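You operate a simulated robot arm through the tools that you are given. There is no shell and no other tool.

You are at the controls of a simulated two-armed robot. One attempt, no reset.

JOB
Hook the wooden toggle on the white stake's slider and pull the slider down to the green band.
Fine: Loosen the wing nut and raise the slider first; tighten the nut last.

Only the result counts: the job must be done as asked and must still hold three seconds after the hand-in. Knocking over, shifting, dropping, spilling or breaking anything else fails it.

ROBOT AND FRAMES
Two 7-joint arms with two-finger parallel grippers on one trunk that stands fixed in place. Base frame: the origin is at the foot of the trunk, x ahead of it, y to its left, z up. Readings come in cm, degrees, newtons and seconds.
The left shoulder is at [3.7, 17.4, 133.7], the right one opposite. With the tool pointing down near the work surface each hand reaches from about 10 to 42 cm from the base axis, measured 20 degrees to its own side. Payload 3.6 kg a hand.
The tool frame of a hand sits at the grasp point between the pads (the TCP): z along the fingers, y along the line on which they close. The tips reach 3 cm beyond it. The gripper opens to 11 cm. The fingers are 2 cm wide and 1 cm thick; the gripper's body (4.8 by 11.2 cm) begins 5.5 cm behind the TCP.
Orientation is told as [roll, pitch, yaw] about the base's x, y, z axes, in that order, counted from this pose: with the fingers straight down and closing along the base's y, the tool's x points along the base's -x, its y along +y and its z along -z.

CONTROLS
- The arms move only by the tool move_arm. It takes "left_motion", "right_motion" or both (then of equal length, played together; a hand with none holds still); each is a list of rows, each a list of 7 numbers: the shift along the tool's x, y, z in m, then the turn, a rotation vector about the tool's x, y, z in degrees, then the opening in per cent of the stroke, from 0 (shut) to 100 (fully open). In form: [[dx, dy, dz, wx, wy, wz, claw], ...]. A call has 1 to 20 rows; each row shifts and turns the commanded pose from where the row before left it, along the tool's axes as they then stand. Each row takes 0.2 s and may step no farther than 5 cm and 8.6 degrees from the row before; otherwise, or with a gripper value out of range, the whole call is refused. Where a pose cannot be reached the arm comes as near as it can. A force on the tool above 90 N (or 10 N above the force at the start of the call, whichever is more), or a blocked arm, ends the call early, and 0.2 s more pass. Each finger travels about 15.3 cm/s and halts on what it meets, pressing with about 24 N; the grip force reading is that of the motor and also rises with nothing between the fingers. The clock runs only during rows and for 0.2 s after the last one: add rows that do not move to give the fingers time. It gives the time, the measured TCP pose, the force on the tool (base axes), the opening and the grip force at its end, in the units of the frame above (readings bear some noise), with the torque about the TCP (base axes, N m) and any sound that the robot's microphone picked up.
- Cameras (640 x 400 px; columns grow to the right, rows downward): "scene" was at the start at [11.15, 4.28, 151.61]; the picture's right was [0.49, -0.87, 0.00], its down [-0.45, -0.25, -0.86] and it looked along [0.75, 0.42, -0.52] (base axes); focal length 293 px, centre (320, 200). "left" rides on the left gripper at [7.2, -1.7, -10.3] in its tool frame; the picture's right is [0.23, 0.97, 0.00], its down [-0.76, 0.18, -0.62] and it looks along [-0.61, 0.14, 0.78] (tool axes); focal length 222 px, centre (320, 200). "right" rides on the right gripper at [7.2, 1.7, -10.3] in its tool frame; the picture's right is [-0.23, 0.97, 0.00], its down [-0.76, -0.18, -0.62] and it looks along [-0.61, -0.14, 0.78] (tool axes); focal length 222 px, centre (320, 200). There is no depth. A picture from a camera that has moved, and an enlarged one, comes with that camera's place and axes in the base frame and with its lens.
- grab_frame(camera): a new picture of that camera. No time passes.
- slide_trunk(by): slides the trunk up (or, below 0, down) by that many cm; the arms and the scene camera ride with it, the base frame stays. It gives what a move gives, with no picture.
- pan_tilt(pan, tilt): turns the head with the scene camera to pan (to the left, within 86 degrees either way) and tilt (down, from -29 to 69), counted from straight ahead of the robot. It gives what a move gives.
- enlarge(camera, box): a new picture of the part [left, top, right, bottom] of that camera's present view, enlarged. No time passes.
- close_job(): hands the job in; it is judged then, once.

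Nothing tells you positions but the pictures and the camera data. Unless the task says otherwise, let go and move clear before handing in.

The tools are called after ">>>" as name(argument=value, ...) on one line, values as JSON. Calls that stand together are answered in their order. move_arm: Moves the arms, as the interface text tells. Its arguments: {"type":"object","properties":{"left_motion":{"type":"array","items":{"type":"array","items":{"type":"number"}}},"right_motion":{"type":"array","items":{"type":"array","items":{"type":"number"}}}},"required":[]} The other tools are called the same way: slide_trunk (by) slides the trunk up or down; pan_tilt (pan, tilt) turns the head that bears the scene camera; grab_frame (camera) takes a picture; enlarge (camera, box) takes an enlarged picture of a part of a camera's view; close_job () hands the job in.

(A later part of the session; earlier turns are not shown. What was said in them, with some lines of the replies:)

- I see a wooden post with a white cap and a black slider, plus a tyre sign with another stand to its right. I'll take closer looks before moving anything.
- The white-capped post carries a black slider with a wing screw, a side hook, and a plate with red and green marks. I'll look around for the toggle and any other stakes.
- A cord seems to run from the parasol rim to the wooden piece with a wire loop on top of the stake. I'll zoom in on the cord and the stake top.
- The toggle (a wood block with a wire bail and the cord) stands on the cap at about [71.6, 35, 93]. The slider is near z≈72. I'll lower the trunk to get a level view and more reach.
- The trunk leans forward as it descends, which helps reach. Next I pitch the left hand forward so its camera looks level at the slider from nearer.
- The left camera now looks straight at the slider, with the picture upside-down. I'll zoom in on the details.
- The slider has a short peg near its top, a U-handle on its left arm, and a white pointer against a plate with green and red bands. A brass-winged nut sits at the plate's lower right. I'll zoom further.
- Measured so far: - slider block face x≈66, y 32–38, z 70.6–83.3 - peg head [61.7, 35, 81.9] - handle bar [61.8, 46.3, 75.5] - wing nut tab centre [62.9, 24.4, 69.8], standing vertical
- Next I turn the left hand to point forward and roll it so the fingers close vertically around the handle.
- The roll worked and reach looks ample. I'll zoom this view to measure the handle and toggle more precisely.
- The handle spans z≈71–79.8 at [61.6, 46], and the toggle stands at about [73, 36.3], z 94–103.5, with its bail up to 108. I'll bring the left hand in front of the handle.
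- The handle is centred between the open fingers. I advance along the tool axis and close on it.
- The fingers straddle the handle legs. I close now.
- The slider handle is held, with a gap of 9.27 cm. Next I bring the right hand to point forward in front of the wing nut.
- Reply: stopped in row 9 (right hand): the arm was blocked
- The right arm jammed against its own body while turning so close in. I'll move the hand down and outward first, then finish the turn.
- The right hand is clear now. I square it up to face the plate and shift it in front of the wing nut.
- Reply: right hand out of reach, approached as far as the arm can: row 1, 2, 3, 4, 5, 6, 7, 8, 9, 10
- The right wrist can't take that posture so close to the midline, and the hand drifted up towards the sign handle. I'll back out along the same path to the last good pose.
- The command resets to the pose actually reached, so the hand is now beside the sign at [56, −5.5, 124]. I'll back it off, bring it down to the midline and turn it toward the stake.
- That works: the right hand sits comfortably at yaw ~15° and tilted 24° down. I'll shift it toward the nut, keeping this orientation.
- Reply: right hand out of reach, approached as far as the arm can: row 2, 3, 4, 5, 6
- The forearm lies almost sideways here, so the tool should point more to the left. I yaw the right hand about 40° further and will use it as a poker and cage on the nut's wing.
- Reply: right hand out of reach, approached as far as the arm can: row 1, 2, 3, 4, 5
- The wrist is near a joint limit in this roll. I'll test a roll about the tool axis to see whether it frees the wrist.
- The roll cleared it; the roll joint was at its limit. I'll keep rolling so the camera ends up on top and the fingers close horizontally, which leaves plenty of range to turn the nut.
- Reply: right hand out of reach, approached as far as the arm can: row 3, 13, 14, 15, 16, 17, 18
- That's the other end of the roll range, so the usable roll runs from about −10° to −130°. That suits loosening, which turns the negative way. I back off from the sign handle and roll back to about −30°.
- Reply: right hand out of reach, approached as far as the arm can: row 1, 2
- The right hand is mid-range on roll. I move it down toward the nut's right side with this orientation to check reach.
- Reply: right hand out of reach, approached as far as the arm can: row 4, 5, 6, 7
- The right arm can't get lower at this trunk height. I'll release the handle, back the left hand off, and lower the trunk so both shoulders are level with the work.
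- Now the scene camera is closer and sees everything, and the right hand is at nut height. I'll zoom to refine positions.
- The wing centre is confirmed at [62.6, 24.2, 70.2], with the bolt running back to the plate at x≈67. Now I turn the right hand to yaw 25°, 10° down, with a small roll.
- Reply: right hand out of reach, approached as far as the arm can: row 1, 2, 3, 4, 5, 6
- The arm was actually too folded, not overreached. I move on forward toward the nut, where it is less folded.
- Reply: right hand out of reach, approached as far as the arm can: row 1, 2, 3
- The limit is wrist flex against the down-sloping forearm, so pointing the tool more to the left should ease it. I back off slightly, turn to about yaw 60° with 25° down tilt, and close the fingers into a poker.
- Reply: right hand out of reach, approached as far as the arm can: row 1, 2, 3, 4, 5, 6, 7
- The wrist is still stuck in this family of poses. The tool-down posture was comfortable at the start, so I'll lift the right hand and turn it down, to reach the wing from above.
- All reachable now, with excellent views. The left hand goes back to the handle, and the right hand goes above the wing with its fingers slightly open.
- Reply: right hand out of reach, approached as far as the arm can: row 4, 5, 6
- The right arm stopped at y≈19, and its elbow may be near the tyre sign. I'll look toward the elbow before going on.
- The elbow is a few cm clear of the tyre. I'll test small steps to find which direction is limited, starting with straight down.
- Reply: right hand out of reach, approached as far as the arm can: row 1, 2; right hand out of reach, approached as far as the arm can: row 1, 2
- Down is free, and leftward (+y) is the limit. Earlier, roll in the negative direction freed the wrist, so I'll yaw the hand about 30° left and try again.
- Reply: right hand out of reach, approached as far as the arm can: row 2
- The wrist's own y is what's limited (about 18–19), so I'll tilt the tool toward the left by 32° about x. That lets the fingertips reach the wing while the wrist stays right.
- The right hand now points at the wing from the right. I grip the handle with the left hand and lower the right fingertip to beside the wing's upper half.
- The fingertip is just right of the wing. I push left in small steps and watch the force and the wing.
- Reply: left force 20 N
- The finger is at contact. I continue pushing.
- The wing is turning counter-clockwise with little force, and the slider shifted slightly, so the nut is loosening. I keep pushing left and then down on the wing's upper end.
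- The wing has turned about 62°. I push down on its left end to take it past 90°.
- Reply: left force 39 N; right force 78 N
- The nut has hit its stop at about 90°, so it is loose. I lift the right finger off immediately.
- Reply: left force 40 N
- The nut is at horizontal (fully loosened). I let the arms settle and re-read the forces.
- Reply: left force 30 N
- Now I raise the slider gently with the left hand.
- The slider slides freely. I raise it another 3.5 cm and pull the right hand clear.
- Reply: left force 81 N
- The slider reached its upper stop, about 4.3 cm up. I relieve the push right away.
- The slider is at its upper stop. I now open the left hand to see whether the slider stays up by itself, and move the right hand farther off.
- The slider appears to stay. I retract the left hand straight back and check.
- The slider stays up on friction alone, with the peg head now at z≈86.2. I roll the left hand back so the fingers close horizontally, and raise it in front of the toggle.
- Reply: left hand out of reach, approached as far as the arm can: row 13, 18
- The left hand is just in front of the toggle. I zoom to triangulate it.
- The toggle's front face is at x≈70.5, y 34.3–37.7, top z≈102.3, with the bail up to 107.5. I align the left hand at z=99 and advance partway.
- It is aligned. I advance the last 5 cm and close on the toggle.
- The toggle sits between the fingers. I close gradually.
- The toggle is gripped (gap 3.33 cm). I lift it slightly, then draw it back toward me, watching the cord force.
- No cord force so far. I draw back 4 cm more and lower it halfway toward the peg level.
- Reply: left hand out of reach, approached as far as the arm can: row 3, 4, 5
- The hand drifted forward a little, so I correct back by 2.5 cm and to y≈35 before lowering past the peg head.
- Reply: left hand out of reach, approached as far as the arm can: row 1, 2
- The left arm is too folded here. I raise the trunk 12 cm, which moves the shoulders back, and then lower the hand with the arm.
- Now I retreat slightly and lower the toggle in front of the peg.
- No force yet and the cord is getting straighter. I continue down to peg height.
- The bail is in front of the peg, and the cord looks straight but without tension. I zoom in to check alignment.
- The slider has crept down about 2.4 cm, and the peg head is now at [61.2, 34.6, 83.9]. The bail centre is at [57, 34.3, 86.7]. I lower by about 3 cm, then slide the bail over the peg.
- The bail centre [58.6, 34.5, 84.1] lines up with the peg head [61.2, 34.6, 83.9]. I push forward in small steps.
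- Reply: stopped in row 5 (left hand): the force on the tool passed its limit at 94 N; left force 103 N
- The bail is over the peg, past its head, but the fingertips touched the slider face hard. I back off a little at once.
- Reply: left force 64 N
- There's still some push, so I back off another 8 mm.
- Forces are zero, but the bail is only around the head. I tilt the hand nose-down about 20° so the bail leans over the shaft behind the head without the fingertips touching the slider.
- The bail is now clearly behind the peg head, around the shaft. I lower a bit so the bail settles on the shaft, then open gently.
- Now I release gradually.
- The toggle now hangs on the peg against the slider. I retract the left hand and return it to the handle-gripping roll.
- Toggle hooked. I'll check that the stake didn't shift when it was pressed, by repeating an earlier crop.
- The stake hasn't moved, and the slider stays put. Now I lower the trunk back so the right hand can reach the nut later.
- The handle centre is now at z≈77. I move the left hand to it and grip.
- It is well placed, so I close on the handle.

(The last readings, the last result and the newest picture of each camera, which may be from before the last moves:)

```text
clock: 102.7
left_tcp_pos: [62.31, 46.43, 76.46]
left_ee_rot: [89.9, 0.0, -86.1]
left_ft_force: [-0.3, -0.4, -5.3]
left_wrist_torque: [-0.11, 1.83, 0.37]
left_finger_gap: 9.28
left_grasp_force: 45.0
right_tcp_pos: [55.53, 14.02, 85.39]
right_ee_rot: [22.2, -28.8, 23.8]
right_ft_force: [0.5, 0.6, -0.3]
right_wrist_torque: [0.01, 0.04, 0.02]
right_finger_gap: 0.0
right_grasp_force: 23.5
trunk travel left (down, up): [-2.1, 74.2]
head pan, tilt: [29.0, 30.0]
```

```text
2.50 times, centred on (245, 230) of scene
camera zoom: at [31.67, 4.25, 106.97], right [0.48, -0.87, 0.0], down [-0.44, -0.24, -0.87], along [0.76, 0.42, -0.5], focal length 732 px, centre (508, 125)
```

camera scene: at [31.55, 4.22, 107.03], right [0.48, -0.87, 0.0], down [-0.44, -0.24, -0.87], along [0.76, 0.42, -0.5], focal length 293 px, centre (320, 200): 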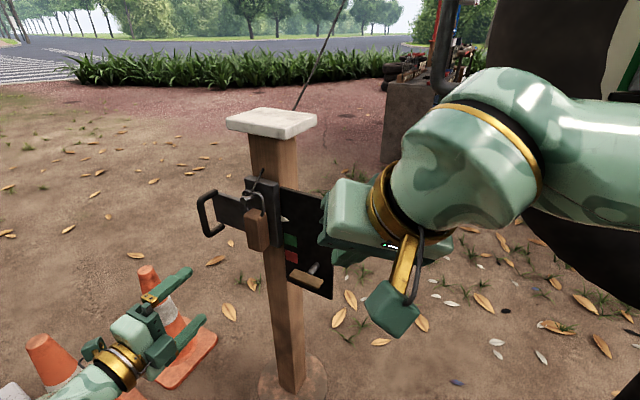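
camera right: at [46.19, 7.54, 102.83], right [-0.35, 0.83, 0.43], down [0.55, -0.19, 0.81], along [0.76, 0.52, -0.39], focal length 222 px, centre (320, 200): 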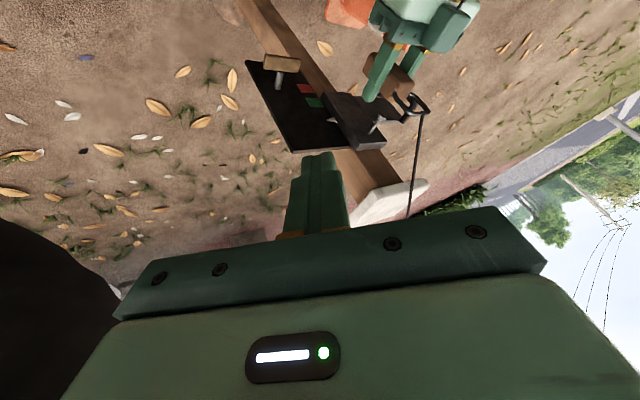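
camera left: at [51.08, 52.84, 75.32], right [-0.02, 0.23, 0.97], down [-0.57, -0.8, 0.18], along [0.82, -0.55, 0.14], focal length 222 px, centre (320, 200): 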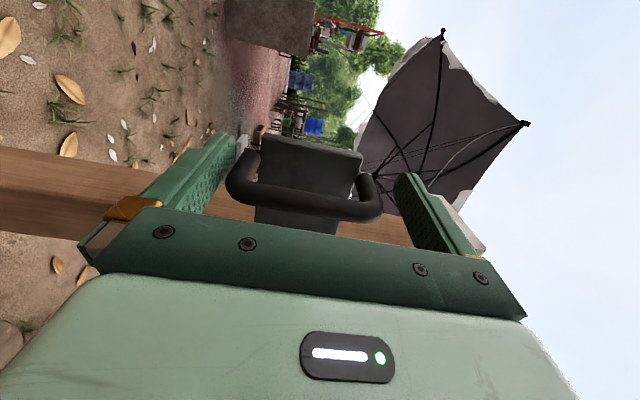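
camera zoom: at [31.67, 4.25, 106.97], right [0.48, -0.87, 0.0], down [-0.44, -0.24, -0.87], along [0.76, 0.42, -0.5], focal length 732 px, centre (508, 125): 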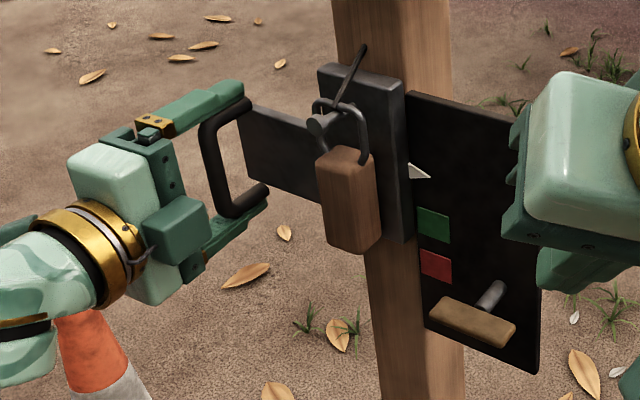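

Gripped. I pull the slider down in small steps.

>>> move_arm(left_motion=[[0, -0.008, 0, 0, 0, 0, 50], [0, -0.008, 0, 0, 0, 0, 50], [0, -0.008, 0, 0, 0, 0, 50], [0, 0, 0, 0, 0, 0, 50]])

>>> enlarge(camera="scene", box=[150, 150, 340, 310])

```text
clock: 103.7
left_tcp_pos: [62.15, 46.41, 74.11]
left_ee_rot: [90.0, 0.2, -85.9]
left_ft_force: [6.3, 8.5, 4.6]
left_wrist_torque: [-0.08, 0.21, -0.43]
left_finger_gap: 9.28
left_grasp_force: 44.8
right_tcp_pos: [55.59, 14.1, 85.36]
right_ee_rot: [22.1, -28.8, 24.0]
right_ft_force: [0.4, 0.3, -0.5]
right_wrist_torque: [-0.05, -0.01, 0.0]
right_finger_gap: 0.0
right_grasp_force: 24.1
trunk travel left (down, up): [-2.1, 74.2]
head pan, tilt: [29.0, 30.0]
```

```text
2.50 times, centred on (245, 230) of scene
camera zoom: at [31.63, 4.29, 106.99], right [0.48, -0.87, 0.0], down [-0.44, -0.24, -0.87], along [0.76, 0.42, -0.5], focal length 732 px, centre (508, 125)
```

zoom: 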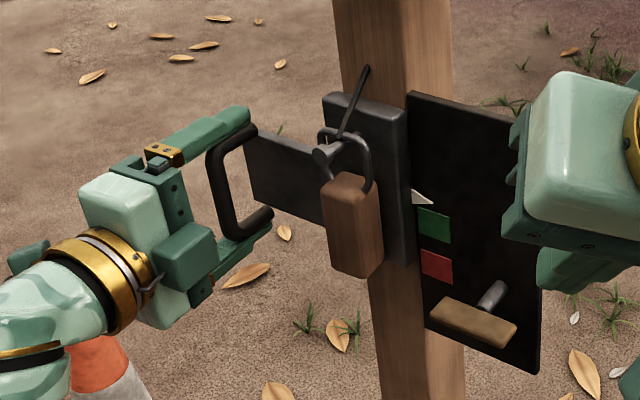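

The pointer is about 1.9 cm above the green centre. I continue pulling down.

>>> move_arm(left_motion=[[0, -0.006, 0, 0, 0, 0, 50], [0, -0.006, 0, 0, 0, 0, 50], [0, -0.005, 0, 0, 0, 0, 50], [0, 0, 0, 0, 0, 0, 50]])

>>> enlarge(camera="scene", box=[150, 150, 340, 310])

>>> enlarge(camera="scene", box=[260, 190, 330, 260])

```text
clock: 104.7
left_tcp_pos: [62.2, 46.39, 72.69]
left_ee_rot: [90.1, 0.2, -86.0]
left_ft_force: [-0.2, 7.8, 4.2]
left_wrist_torque: [0.05, 0.84, 0.49]
left_finger_gap: 9.25
left_grasp_force: 45.4
right_tcp_pos: [55.55, 14.07, 85.42]
right_ee_rot: [22.1, -28.9, 24.0]
right_ft_force: [0.6, 0.5, 0.3]
right_wrist_torque: [-0.01, 0.03, 0.01]
right_finger_gap: 0.0
right_grasp_force: 23.6
trunk travel left (down, up): [-2.1, 74.2]
head pan, tilt: [29.0, 30.0]
```

```text
2.50 times, centred on (245, 230) of scene
camera zoom: at [31.57, 4.28, 107.01], right [0.49, -0.87, 0.0], down [-0.44, -0.24, -0.87], along [0.76, 0.42, -0.5], focal length 732 px, centre (508, 125)
```

zoom: 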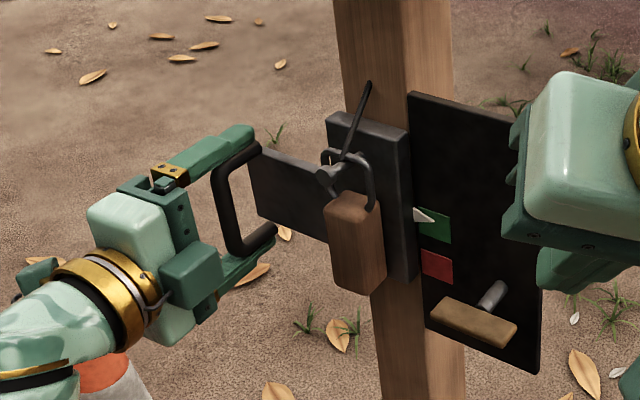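

```text
5.71 times, centred on (295, 225) of scene
camera zoom: at [31.57, 4.28, 107.01], right [0.49, -0.87, 0.0], down [-0.44, -0.24, -0.87], along [0.76, 0.42, -0.5], focal length 1674 px, centre (463, 57)
```

zoom: 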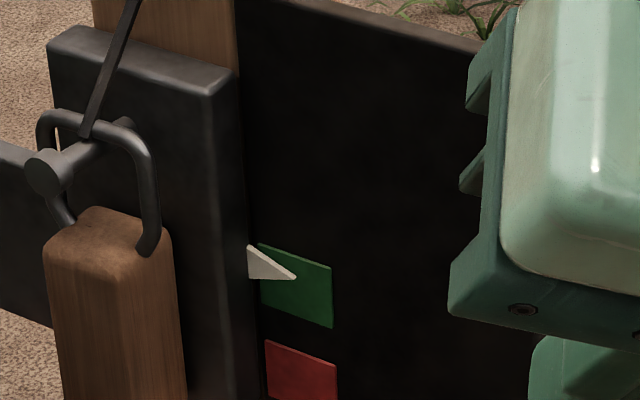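

The pointer tip is inside the green band, slightly above centre. I lower 5 mm more to centre it.

>>> move_arm(left_motion=[[0, -0.005, 0, 0, 0, 0, 50], [0, 0, 0, 0, 0, 0, 50], [0, 0, 0, 0, 0, 0, 50]])

>>> enlarge(camera="scene", box=[260, 190, 330, 260])

>>> enlarge(camera="right", box=[220, 60, 460, 240])

```text
clock: 105.5
left_tcp_pos: [62.28, 46.49, 72.07]
left_ee_rot: [90.0, 0.1, -86.1]
left_ft_force: [-3.8, 7.5, 3.0]
left_wrist_torque: [0.42, 0.84, 0.87]
left_finger_gap: 9.27
left_grasp_force: 44.9
right_tcp_pos: [55.58, 14.01, 85.47]
right_ee_rot: [22.2, -28.9, 23.8]
right_ft_force: [-0.3, 0.6, -0.6]
right_wrist_torque: [-0.03, -0.03, 0.0]
right_finger_gap: 0.0
right_grasp_force: 23.5
trunk travel left (down, up): [-2.1, 74.2]
head pan, tilt: [29.0, 30.0]
```

```text
5.71 times, centred on (295, 225) of scene
camera zoom: at [31.57, 4.28, 107.01], right [0.48, -0.87, 0.0], down [-0.44, -0.24, -0.87], along [0.76, 0.42, -0.5], focal length 1674 px, centre (463, 57)
```

zoom: 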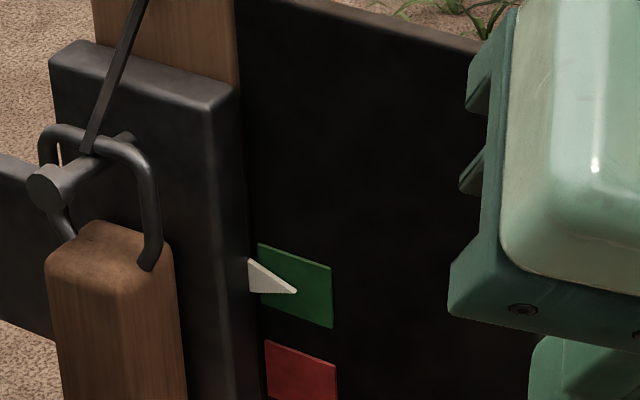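

```text
2.22 times, centred on (340, 150) of right
camera zoom: at [46.3, 7.42, 90.84], right [-0.35, 0.83, 0.43], down [0.55, -0.2, 0.81], along [0.76, 0.52, -0.39], focal length 494 px, centre (276, 311)
```

zoom: 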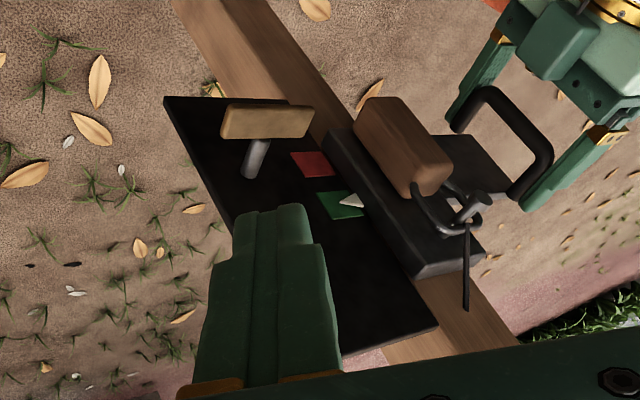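

The pointer is centred in the green. Next I bring the right finger above the wing's right end to turn it clockwise while the left hand holds the slider.

>>> move_arm(right_motion=[[-0.01, -0.0054, 0.0391, 0, 0, 0, 0], [-0.01, -0.0054, 0.0391, 0, 0, 0, 0], [-0.01, -0.0054, 0.0391, 0, 0, 0, 0], [0, 0, 0, 0, 0, 0, 0]])

>>> enlarge(camera="right", box=[200, 40, 440, 220])

>>> enlarge(camera="scene", box=[230, 170, 390, 320])

```text
clock: 106.5
left_tcp_pos: [62.31, 46.36, 71.94]
left_ee_rot: [90.2, 0.1, -86.1]
left_ft_force: [-6.5, 6.8, -2.2]
left_wrist_torque: [0.71, 0.18, 0.2]
left_finger_gap: 9.27
left_grasp_force: 44.8
right_tcp_pos: [62.14, 20.16, 76.64]
right_ee_rot: [22.1, -28.9, 23.9]
right_ft_force: [-0.7, -0.6, 0.2]
right_wrist_torque: [-0.04, -0.01, -0.06]
right_finger_gap: 0.0
right_grasp_force: 23.7
trunk travel left (down, up): [-2.1, 74.2]
head pan, tilt: [29.0, 30.0]
```

```text
2.22 times, centred on (320, 130) of right
camera zoom: at [52.67, 13.53, 82.13], right [-0.35, 0.83, 0.43], down [0.55, -0.19, 0.82], along [0.76, 0.52, -0.39], focal length 494 px, centre (320, 356)
```

zoom: 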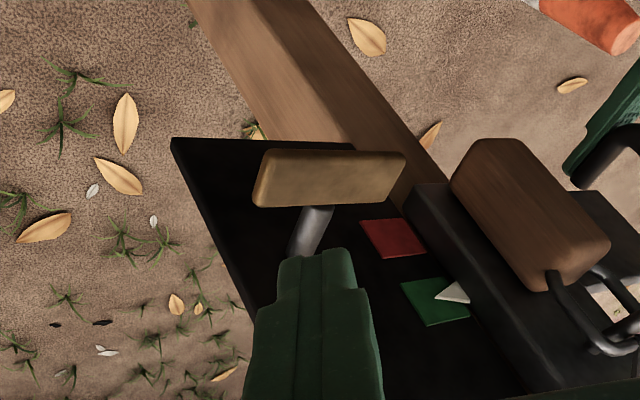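

```text
2.67 times, centred on (310, 245) of scene
camera zoom: at [31.56, 4.3, 107.01], right [0.48, -0.87, 0.0], down [-0.44, -0.24, -0.87], along [0.76, 0.42, -0.5], focal length 781 px, centre (347, 80)
```

zoom: 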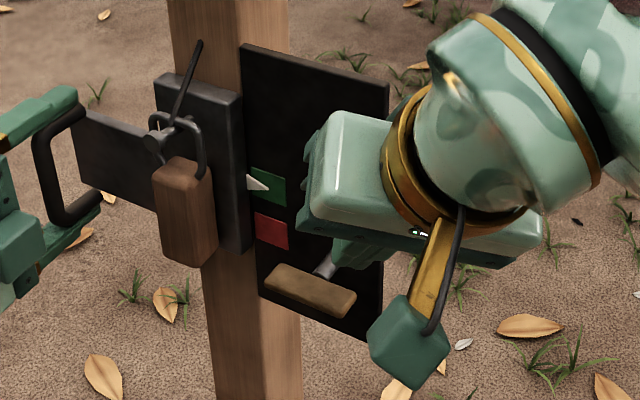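

The wing's right end is at y≈21.5, directly under the fingertip. I press it down in small steps.

>>> move_arm(left_motion=[[0, 0, 0, 0, 0, 0, 50], [0, 0, 0, 0, 0, 0, 50], [0, 0, 0, 0, 0, 0, 50], [0, 0, 0, 0, 0, 0, 50]], right_motion=[[0.0053, -0.0028, 0.0105, 0, 0, 0, 0], [0.0053, -0.0028, 0.0105, 0, 0, 0, 0], [0.0041, -0.0033, 0.0058, 0, 0, 0, 0], [0.0041, -0.0033, 0.0058, 0, 0, 0, 0]])

>>> enlarge(camera="right", box=[200, 40, 440, 220])

>>> enlarge(camera="scene", box=[230, 170, 390, 320])

```text
clock: 107.5
left_tcp_pos: [62.26, 46.55, 72.04]
left_ee_rot: [90.0, 0.0, -86.1]
left_ft_force: [-10.0, 6.5, -2.5]
left_wrist_torque: [0.63, 0.83, 0.11]
left_finger_gap: 9.26
left_grasp_force: 45.3
right_tcp_pos: [61.85, 20.19, 72.64]
right_ee_rot: [22.1, -28.9, 23.9]
right_ft_force: [-0.5, -0.5, -0.7]
right_wrist_torque: [-0.03, -0.01, -0.03]
right_finger_gap: 0.01
right_grasp_force: 24.2
trunk travel left (down, up): [-2.1, 74.2]
head pan, tilt: [29.0, 30.0]
```

```text
2.22 times, centred on (320, 130) of right
camera zoom: at [52.61, 13.61, 78.09], right [-0.35, 0.83, 0.43], down [0.55, -0.2, 0.82], along [0.76, 0.52, -0.39], focal length 494 px, centre (320, 356)
```

zoom: 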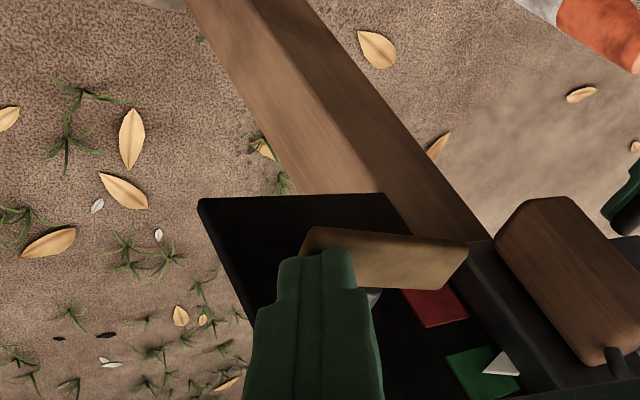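

```text
2.67 times, centred on (310, 245) of scene
camera zoom: at [31.57, 4.29, 107.01], right [0.48, -0.87, 0.0], down [-0.44, -0.24, -0.87], along [0.76, 0.42, -0.5], focal length 781 px, centre (347, 80)
```

zoom: 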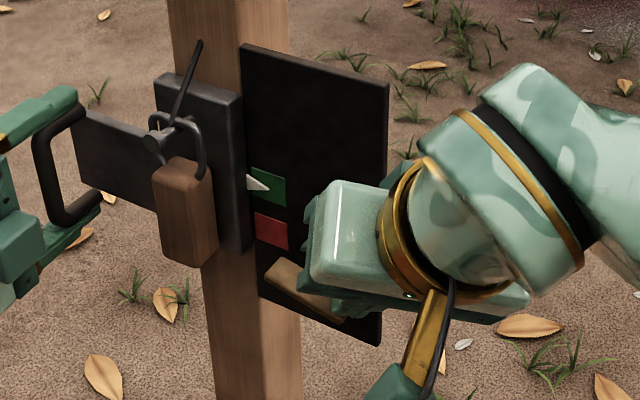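

The wing has started turning clockwise. I continue along the arc.

>>> move_arm(left_motion=[[0, 0, 0, 0, 0, 0, 50], [0, 0, 0, 0, 0, 0, 50], [0, 0, 0, 0, 0, 0, 50]], right_motion=[[0.0029, -0.0012, 0.0065, 0, 0, 0, 0], [0.0024, -0.0006, 0.0063, 0, 0, 0, 0], [0.0008, 0.001, 0.0045, 0, 0, 0, 0]])

>>> enlarge(camera="right", box=[200, 40, 440, 220])

>>> enlarge(camera="scene", box=[230, 170, 390, 320])

```text
clock: 108.3
left_tcp_pos: [62.29, 46.41, 72.08]
left_ee_rot: [90.1, 0.0, -86.1]
left_ft_force: [-10.2, 5.8, -3.6]
left_wrist_torque: [0.28, 1.04, 0.2]
left_finger_gap: 9.26
left_grasp_force: 45.1
right_tcp_pos: [61.82, 20.78, 70.98]
right_ee_rot: [22.1, -28.9, 23.9]
right_ft_force: [-0.8, -1.1, 0.4]
right_wrist_torque: [0.0, 0.02, 0.01]
right_finger_gap: 0.0
right_grasp_force: 24.3
trunk travel left (down, up): [-2.1, 74.2]
head pan, tilt: [29.0, 30.0]
```

```text
2.22 times, centred on (320, 130) of right
camera zoom: at [52.57, 14.12, 76.49], right [-0.35, 0.83, 0.43], down [0.55, -0.2, 0.82], along [0.76, 0.52, -0.39], focal length 494 px, centre (320, 356)
```

zoom: 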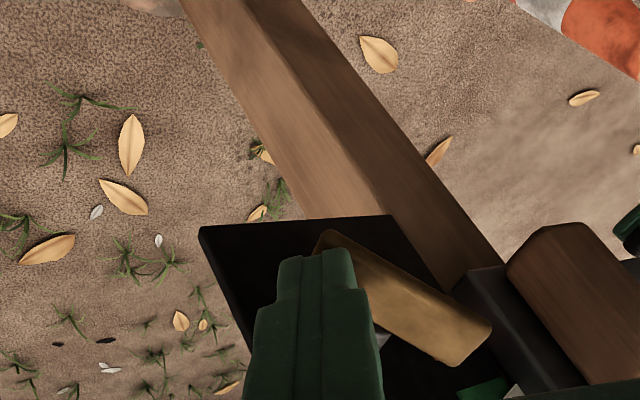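

```text
2.67 times, centred on (310, 245) of scene
camera zoom: at [31.56, 4.29, 107.01], right [0.48, -0.87, 0.0], down [-0.44, -0.24, -0.87], along [0.76, 0.42, -0.5], focal length 781 px, centre (347, 80)
```

zoom: 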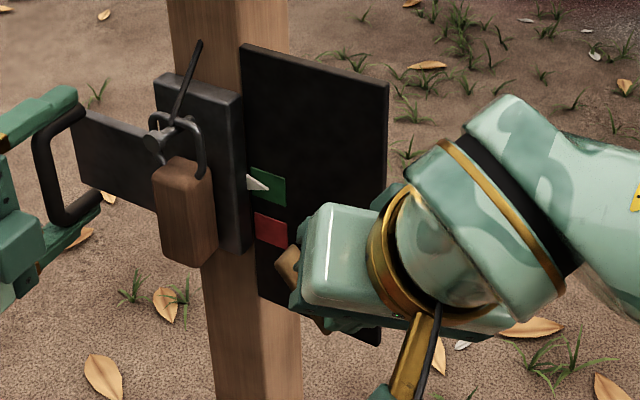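

About 58° of tightening is done. I push the lower end left to finish, watching the force.

>>> move_arm(left_motion=[[0, 0, 0, 0, 0, 0, 50], [0, 0, 0, 0, 0, 0, 50], [0, 0, 0, 0, 0, 0, 50]], right_motion=[[0.0002, 0.0025, 0.0059, 0, 0, 0, 0], [-0.0008, 0.0032, 0.0043, 0, 0, 0, 0], [-0.0014, 0.0031, 0.0021, 0, 0, 0, 0]])

>>> enlarge(camera="right", box=[200, 40, 440, 220])

>>> enlarge(camera="scene", box=[230, 170, 390, 320])

```text
clock: 109.1
left_tcp_pos: [62.27, 46.29, 72.04]
left_ee_rot: [89.9, 0.4, -85.7]
left_ft_force: [16.1, 26.9, -23.8]
left_wrist_torque: [0.08, -0.1, 0.78]
left_finger_gap: 9.25
left_grasp_force: 45.0
right_tcp_pos: [61.83, 21.62, 70.53]
right_ee_rot: [22.0, -28.7, 23.5]
right_ft_force: [-34.4, -73.7, 23.0]
right_wrist_torque: [-0.67, 0.37, 0.15]
right_finger_gap: 0.01
right_grasp_force: 23.9
trunk travel left (down, up): [-2.1, 74.2]
head pan, tilt: [29.0, 30.0]
```

```text
2.22 times, centred on (320, 130) of right
camera zoom: at [52.58, 15.05, 76.01], right [-0.34, 0.84, 0.43], down [0.55, -0.2, 0.81], along [0.77, 0.51, -0.39], focal length 494 px, centre (320, 356)
```

zoom: 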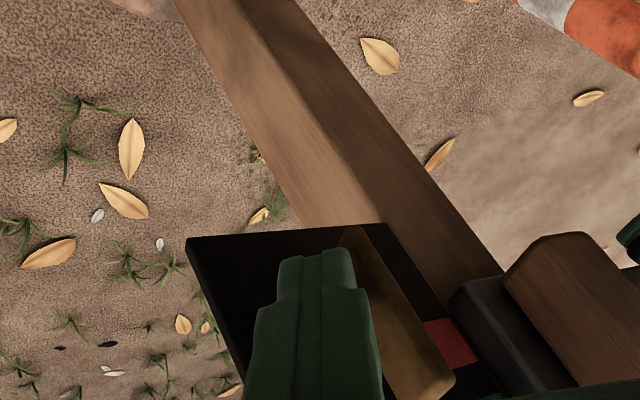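

```text
2.67 times, centred on (310, 245) of scene
camera zoom: at [31.48, 3.71, 107.06], right [0.48, -0.88, 0.0], down [-0.44, -0.24, -0.87], along [0.76, 0.42, -0.5], focal length 781 px, centre (347, 80)
```

zoom: 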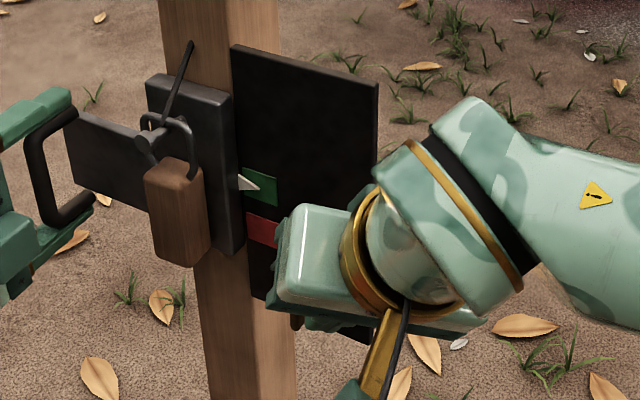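

The wing is back to vertical and hard against its stop, so it is tight. I back the right finger off right away.

>>> move_arm(right_motion=[[0.0054, -0.0116, -0.0079, 0, 0, 0, 0], [0.0054, -0.0116, -0.0079, 0, 0, 0, 0], [0, 0, -0.02, 0, 0, 0, 0], [0, 0, -0.03, 0, 0, 0, 0], [0, 0, -0.03, 0, 0, 0, 0], [0, 0, -0.03, 0, 0, 0, 0]])

>>> enlarge(camera="scene", box=[180, 150, 350, 320])

>>> enlarge(camera="right", box=[200, 40, 480, 220])

```text
clock: 110.5
left_tcp_pos: [62.26, 46.28, 72.14]
left_ee_rot: [90.2, 0.0, -86.1]
left_ft_force: [-18.6, 3.0, -5.3]
left_wrist_torque: [-0.33, 1.72, 0.26]
left_finger_gap: 9.26
left_grasp_force: 45.0
right_tcp_pos: [59.09, 13.29, 79.54]
right_ee_rot: [22.2, -28.9, 23.8]
right_ft_force: [0.4, 0.2, -0.3]
right_wrist_torque: [0.03, 0.01, -0.01]
right_finger_gap: 0.01
right_grasp_force: 24.1
trunk travel left (down, up): [-2.1, 74.2]
head pan, tilt: [29.0, 30.0]
```

```text
2.35 times, centred on (265, 235) of scene
camera zoom: at [31.56, 4.26, 107.01], right [0.48, -0.87, 0.0], down [-0.44, -0.24, -0.87], along [0.76, 0.42, -0.5], focal length 689 px, centre (449, 118)
```

zoom: 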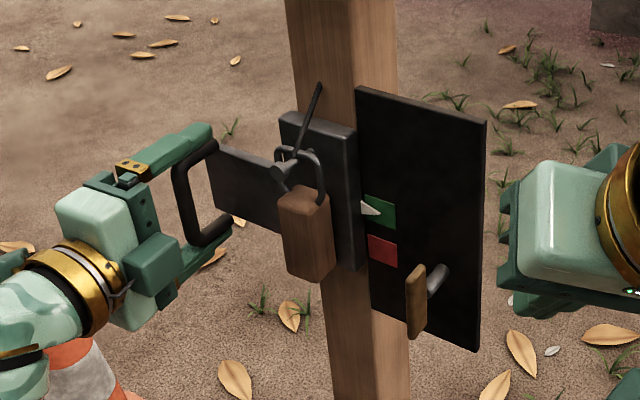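

```text
2.22 times, centred on (340, 130) of right
camera zoom: at [49.75, 6.61, 85.06], right [-0.35, 0.83, 0.43], down [0.55, -0.2, 0.81], along [0.76, 0.52, -0.39], focal length 494 px, centre (276, 356)
```

zoom: 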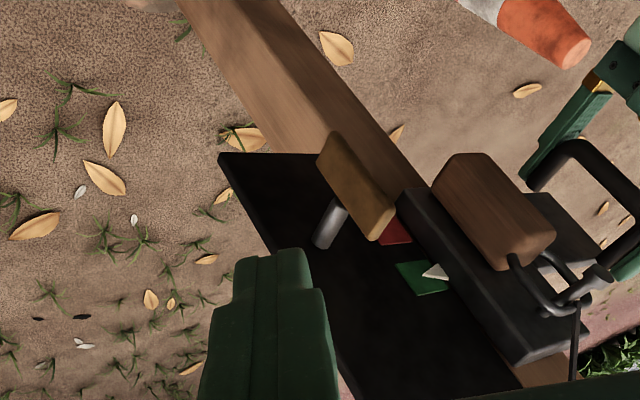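

The nut is tight and the pointer sits in the green. I zoom to confirm, then open the left hand.

>>> enlarge(camera="scene", box=[260, 190, 330, 260])

>>> move_arm(left_motion=[[0, 0, 0, 0, 0, 0, 100], [0, 0, 0, 0, 0, 0, 100], [0, 0, 0, 0, 0, 0, 100]])

>>> enlarge(camera="scene", box=[260, 190, 330, 260])

```text
5.71 times, centred on (295, 225) of scene
camera zoom: at [31.56, 4.26, 107.01], right [0.48, -0.87, 0.0], down [-0.44, -0.24, -0.87], along [0.76, 0.42, -0.5], focal length 1674 px, centre (463, 57)
```

zoom: 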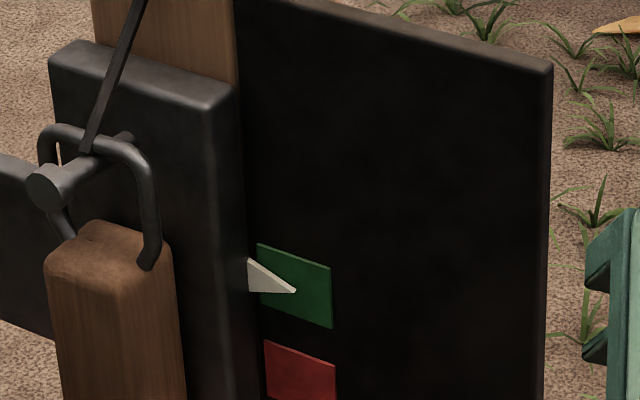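

```text
clock: 111.3
left_tcp_pos: [62.31, 46.33, 71.97]
left_ee_rot: [90.0, 0.1, -86.2]
left_ft_force: [0.3, 0.0, -0.1]
left_wrist_torque: [-0.02, 0.0, 0.01]
left_finger_gap: 10.99
left_grasp_force: 0.0
right_tcp_pos: [58.98, 13.31, 79.6]
right_ee_rot: [22.0, -28.8, 23.8]
right_ft_force: [-0.1, 0.5, 0.5]
right_wrist_torque: [0.0, 0.0, 0.01]
right_finger_gap: 0.04
right_grasp_force: 24.2
trunk travel left (down, up): [-2.1, 74.2]
head pan, tilt: [29.0, 30.0]
```

```text
5.71 times, centred on (295, 225) of scene
camera zoom: at [31.62, 4.22, 107.0], right [0.48, -0.87, 0.0], down [-0.44, -0.24, -0.87], along [0.76, 0.42, -0.5], focal length 1674 px, centre (463, 57)
```

zoom: 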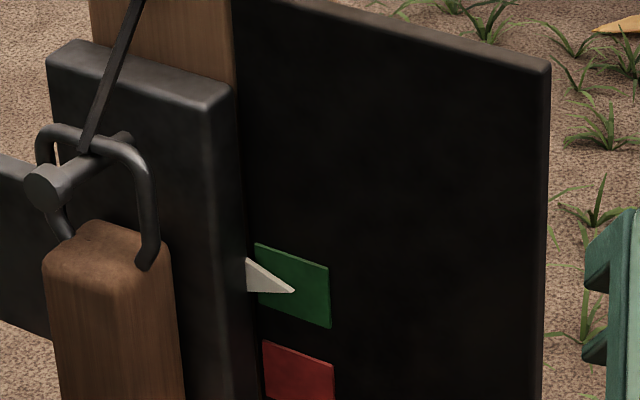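

The slider holds after release. I withdraw both hands clear.

>>> move_arm(left_motion=[[0, 0, -0.03, 0, 0, 0, 100], [0, 0, -0.04, 0, 0, 0, 100], [0, 0, -0.04, 0, 0, 0, 100], [0.03, 0, -0.02, 0, 0, 0, 100], [0, 0, 0, 0, 0, 0, 100]], right_motion=[[0, 0, -0.02, 0, 0, 0, 0], [0, 0, -0.02, 0, 0, 0, 0], [0, 0, -0.02, 0, 0, 0, 0], [0, 0, 0, 0, 0, 0, 0], [0, 0, 0, 0, 0, 0, 0]])

>>> grab_frame(camera="scene")

>>> enlarge(camera="scene", box=[190, 150, 350, 310])

>>> grab_frame(camera="left")

```text
clock: 112.5
left_tcp_pos: [49.24, 48.57, 71.97]
left_ee_rot: [90.0, 0.2, -86.1]
left_ft_force: [-0.3, -0.7, 0.3]
left_wrist_torque: [0.03, 0.02, -0.01]
left_finger_gap: 11.0
left_grasp_force: 0.1
right_tcp_pos: [57.57, 10.24, 84.33]
right_ee_rot: [22.1, -28.9, 23.8]
right_ft_force: [-0.2, -0.2, -0.9]
right_wrist_torque: [0.0, 0.02, 0.0]
right_finger_gap: 0.01
right_grasp_force: 23.6
trunk travel left (down, up): [-2.1, 74.2]
head pan, tilt: [29.0, 30.0]
```

```text
taken
camera scene: at [31.61, 4.23, 107.0], right [0.48, -0.87, 0.0], down [-0.44, -0.24, -0.87], along [0.76, 0.42, -0.5], focal length 293 px, centre (320, 200)
```

scene: 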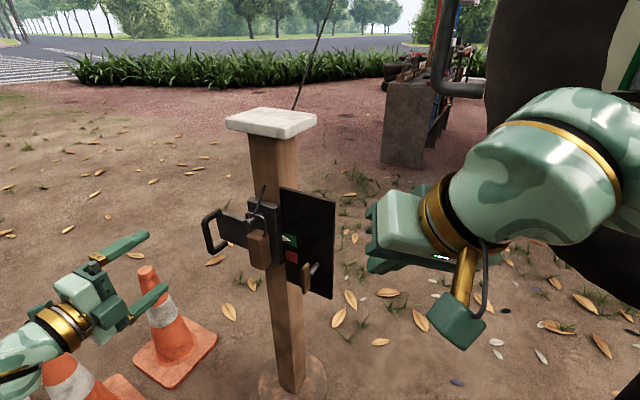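

```text
2.50 times, centred on (270, 230) of scene
camera zoom: at [31.61, 4.23, 107.0], right [0.48, -0.87, 0.0], down [-0.44, -0.24, -0.87], along [0.76, 0.42, -0.5], focal length 732 px, centre (445, 125)
```

zoom: 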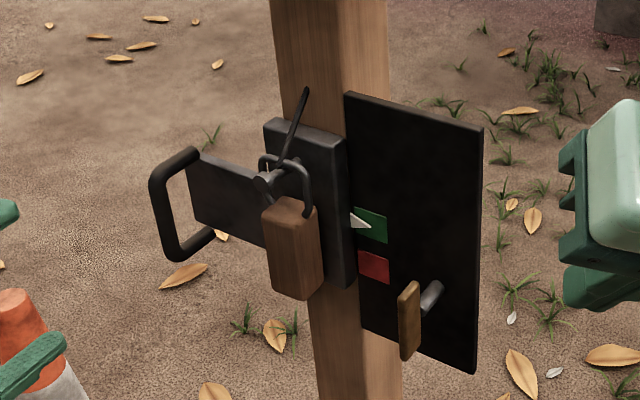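

```text
taken
camera left: at [38.44, 55.08, 70.22], right [-0.02, 0.22, 0.97], down [-0.57, -0.8, 0.18], along [0.82, -0.55, 0.14], focal length 222 px, centre (320, 200)
```

left: 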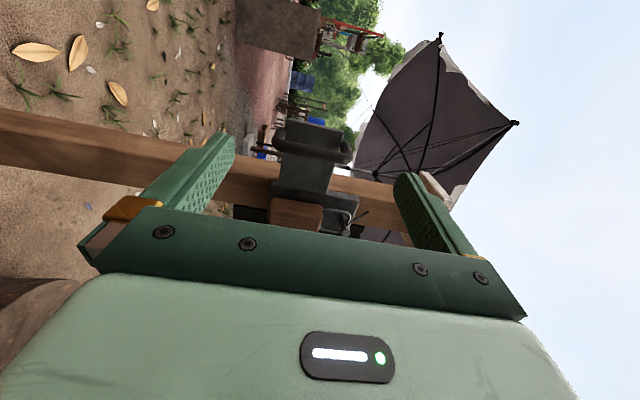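

The slider's pointer is centred on the green band (both at z≈73.1–73.2). The toggle hangs on the peg behind its head, the wing nut is tight and vertical, and both hands are clear. A short wait confirms it holds before I hand in.

>>> move_arm(left_motion=[[0, 0, 0, 0, 0, 0, 100], [0, 0, 0, 0, 0, 0, 100], [0, 0, 0, 0, 0, 0, 100], [0, 0, 0, 0, 0, 0, 100], [0, 0, 0, 0, 0, 0, 100], [0, 0, 0, 0, 0, 0, 100], [0, 0, 0, 0, 0, 0, 100], [0, 0, 0, 0, 0, 0, 100], [0, 0, 0, 0, 0, 0, 100], [0, 0, 0, 0, 0, 0, 100]])

>>> enlarge(camera="scene", box=[190, 150, 350, 310])

```text
clock: 114.7
left_tcp_pos: [49.23, 48.49, 72.01]
left_ee_rot: [90.1, 0.1, -86.1]
left_ft_force: [-0.2, -0.1, 0.1]
left_wrist_torque: [-0.03, -0.02, -0.04]
left_finger_gap: 10.98
left_grasp_force: 0.0
right_tcp_pos: [57.55, 10.08, 84.47]
right_ee_rot: [22.2, -28.9, 23.8]
right_ft_force: [0.1, -0.2, 0.2]
right_wrist_torque: [0.02, 0.0, -0.01]
right_finger_gap: 0.0
right_grasp_force: 24.2
trunk travel left (down, up): [-2.1, 74.2]
head pan, tilt: [29.0, 30.0]
```

```text
2.50 times, centred on (270, 230) of scene
camera zoom: at [31.61, 4.22, 107.0], right [0.48, -0.87, 0.0], down [-0.44, -0.24, -0.87], along [0.76, 0.42, -0.5], focal length 732 px, centre (445, 125)
```

zoom: 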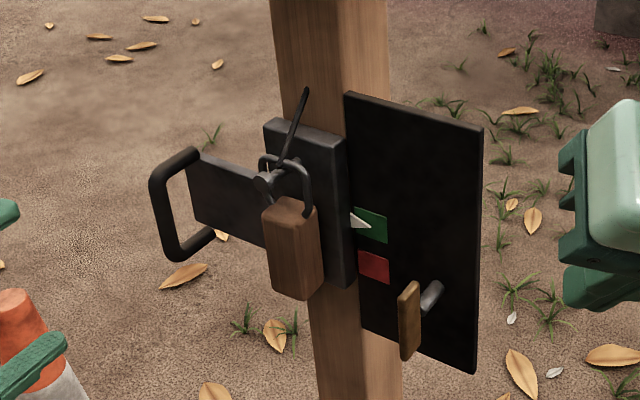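

Nothing has moved: the pointer is still in the green, the toggle is hooked and the nut is tight. I'm handing the job in.

>>> close_job()

```text
The job is handed in.
```

The job is handed in. The wooden toggle hangs on the slider's peg, and the slider's pointer sits at the middle of the green band. The wing nut is tight again, and both hands are clear.

- **Order:** I loosened the wing nut and raised the slider to its upper stop. Then I hooked the toggle, pulled the slider down to the green and tightened the nut last.
- **Holding:** I released the slider and waited about three seconds before handing in, and the pointer did not move.
- **Hard contact:** while I was hooking the toggle, the left fingertips pressed the slider face at about 100 N. The stake looked unmoved in before-and-after pictures from the same viewpoint.
- **Cord:** it looks straight, but I felt no clear pull from it on the slider at the green band.
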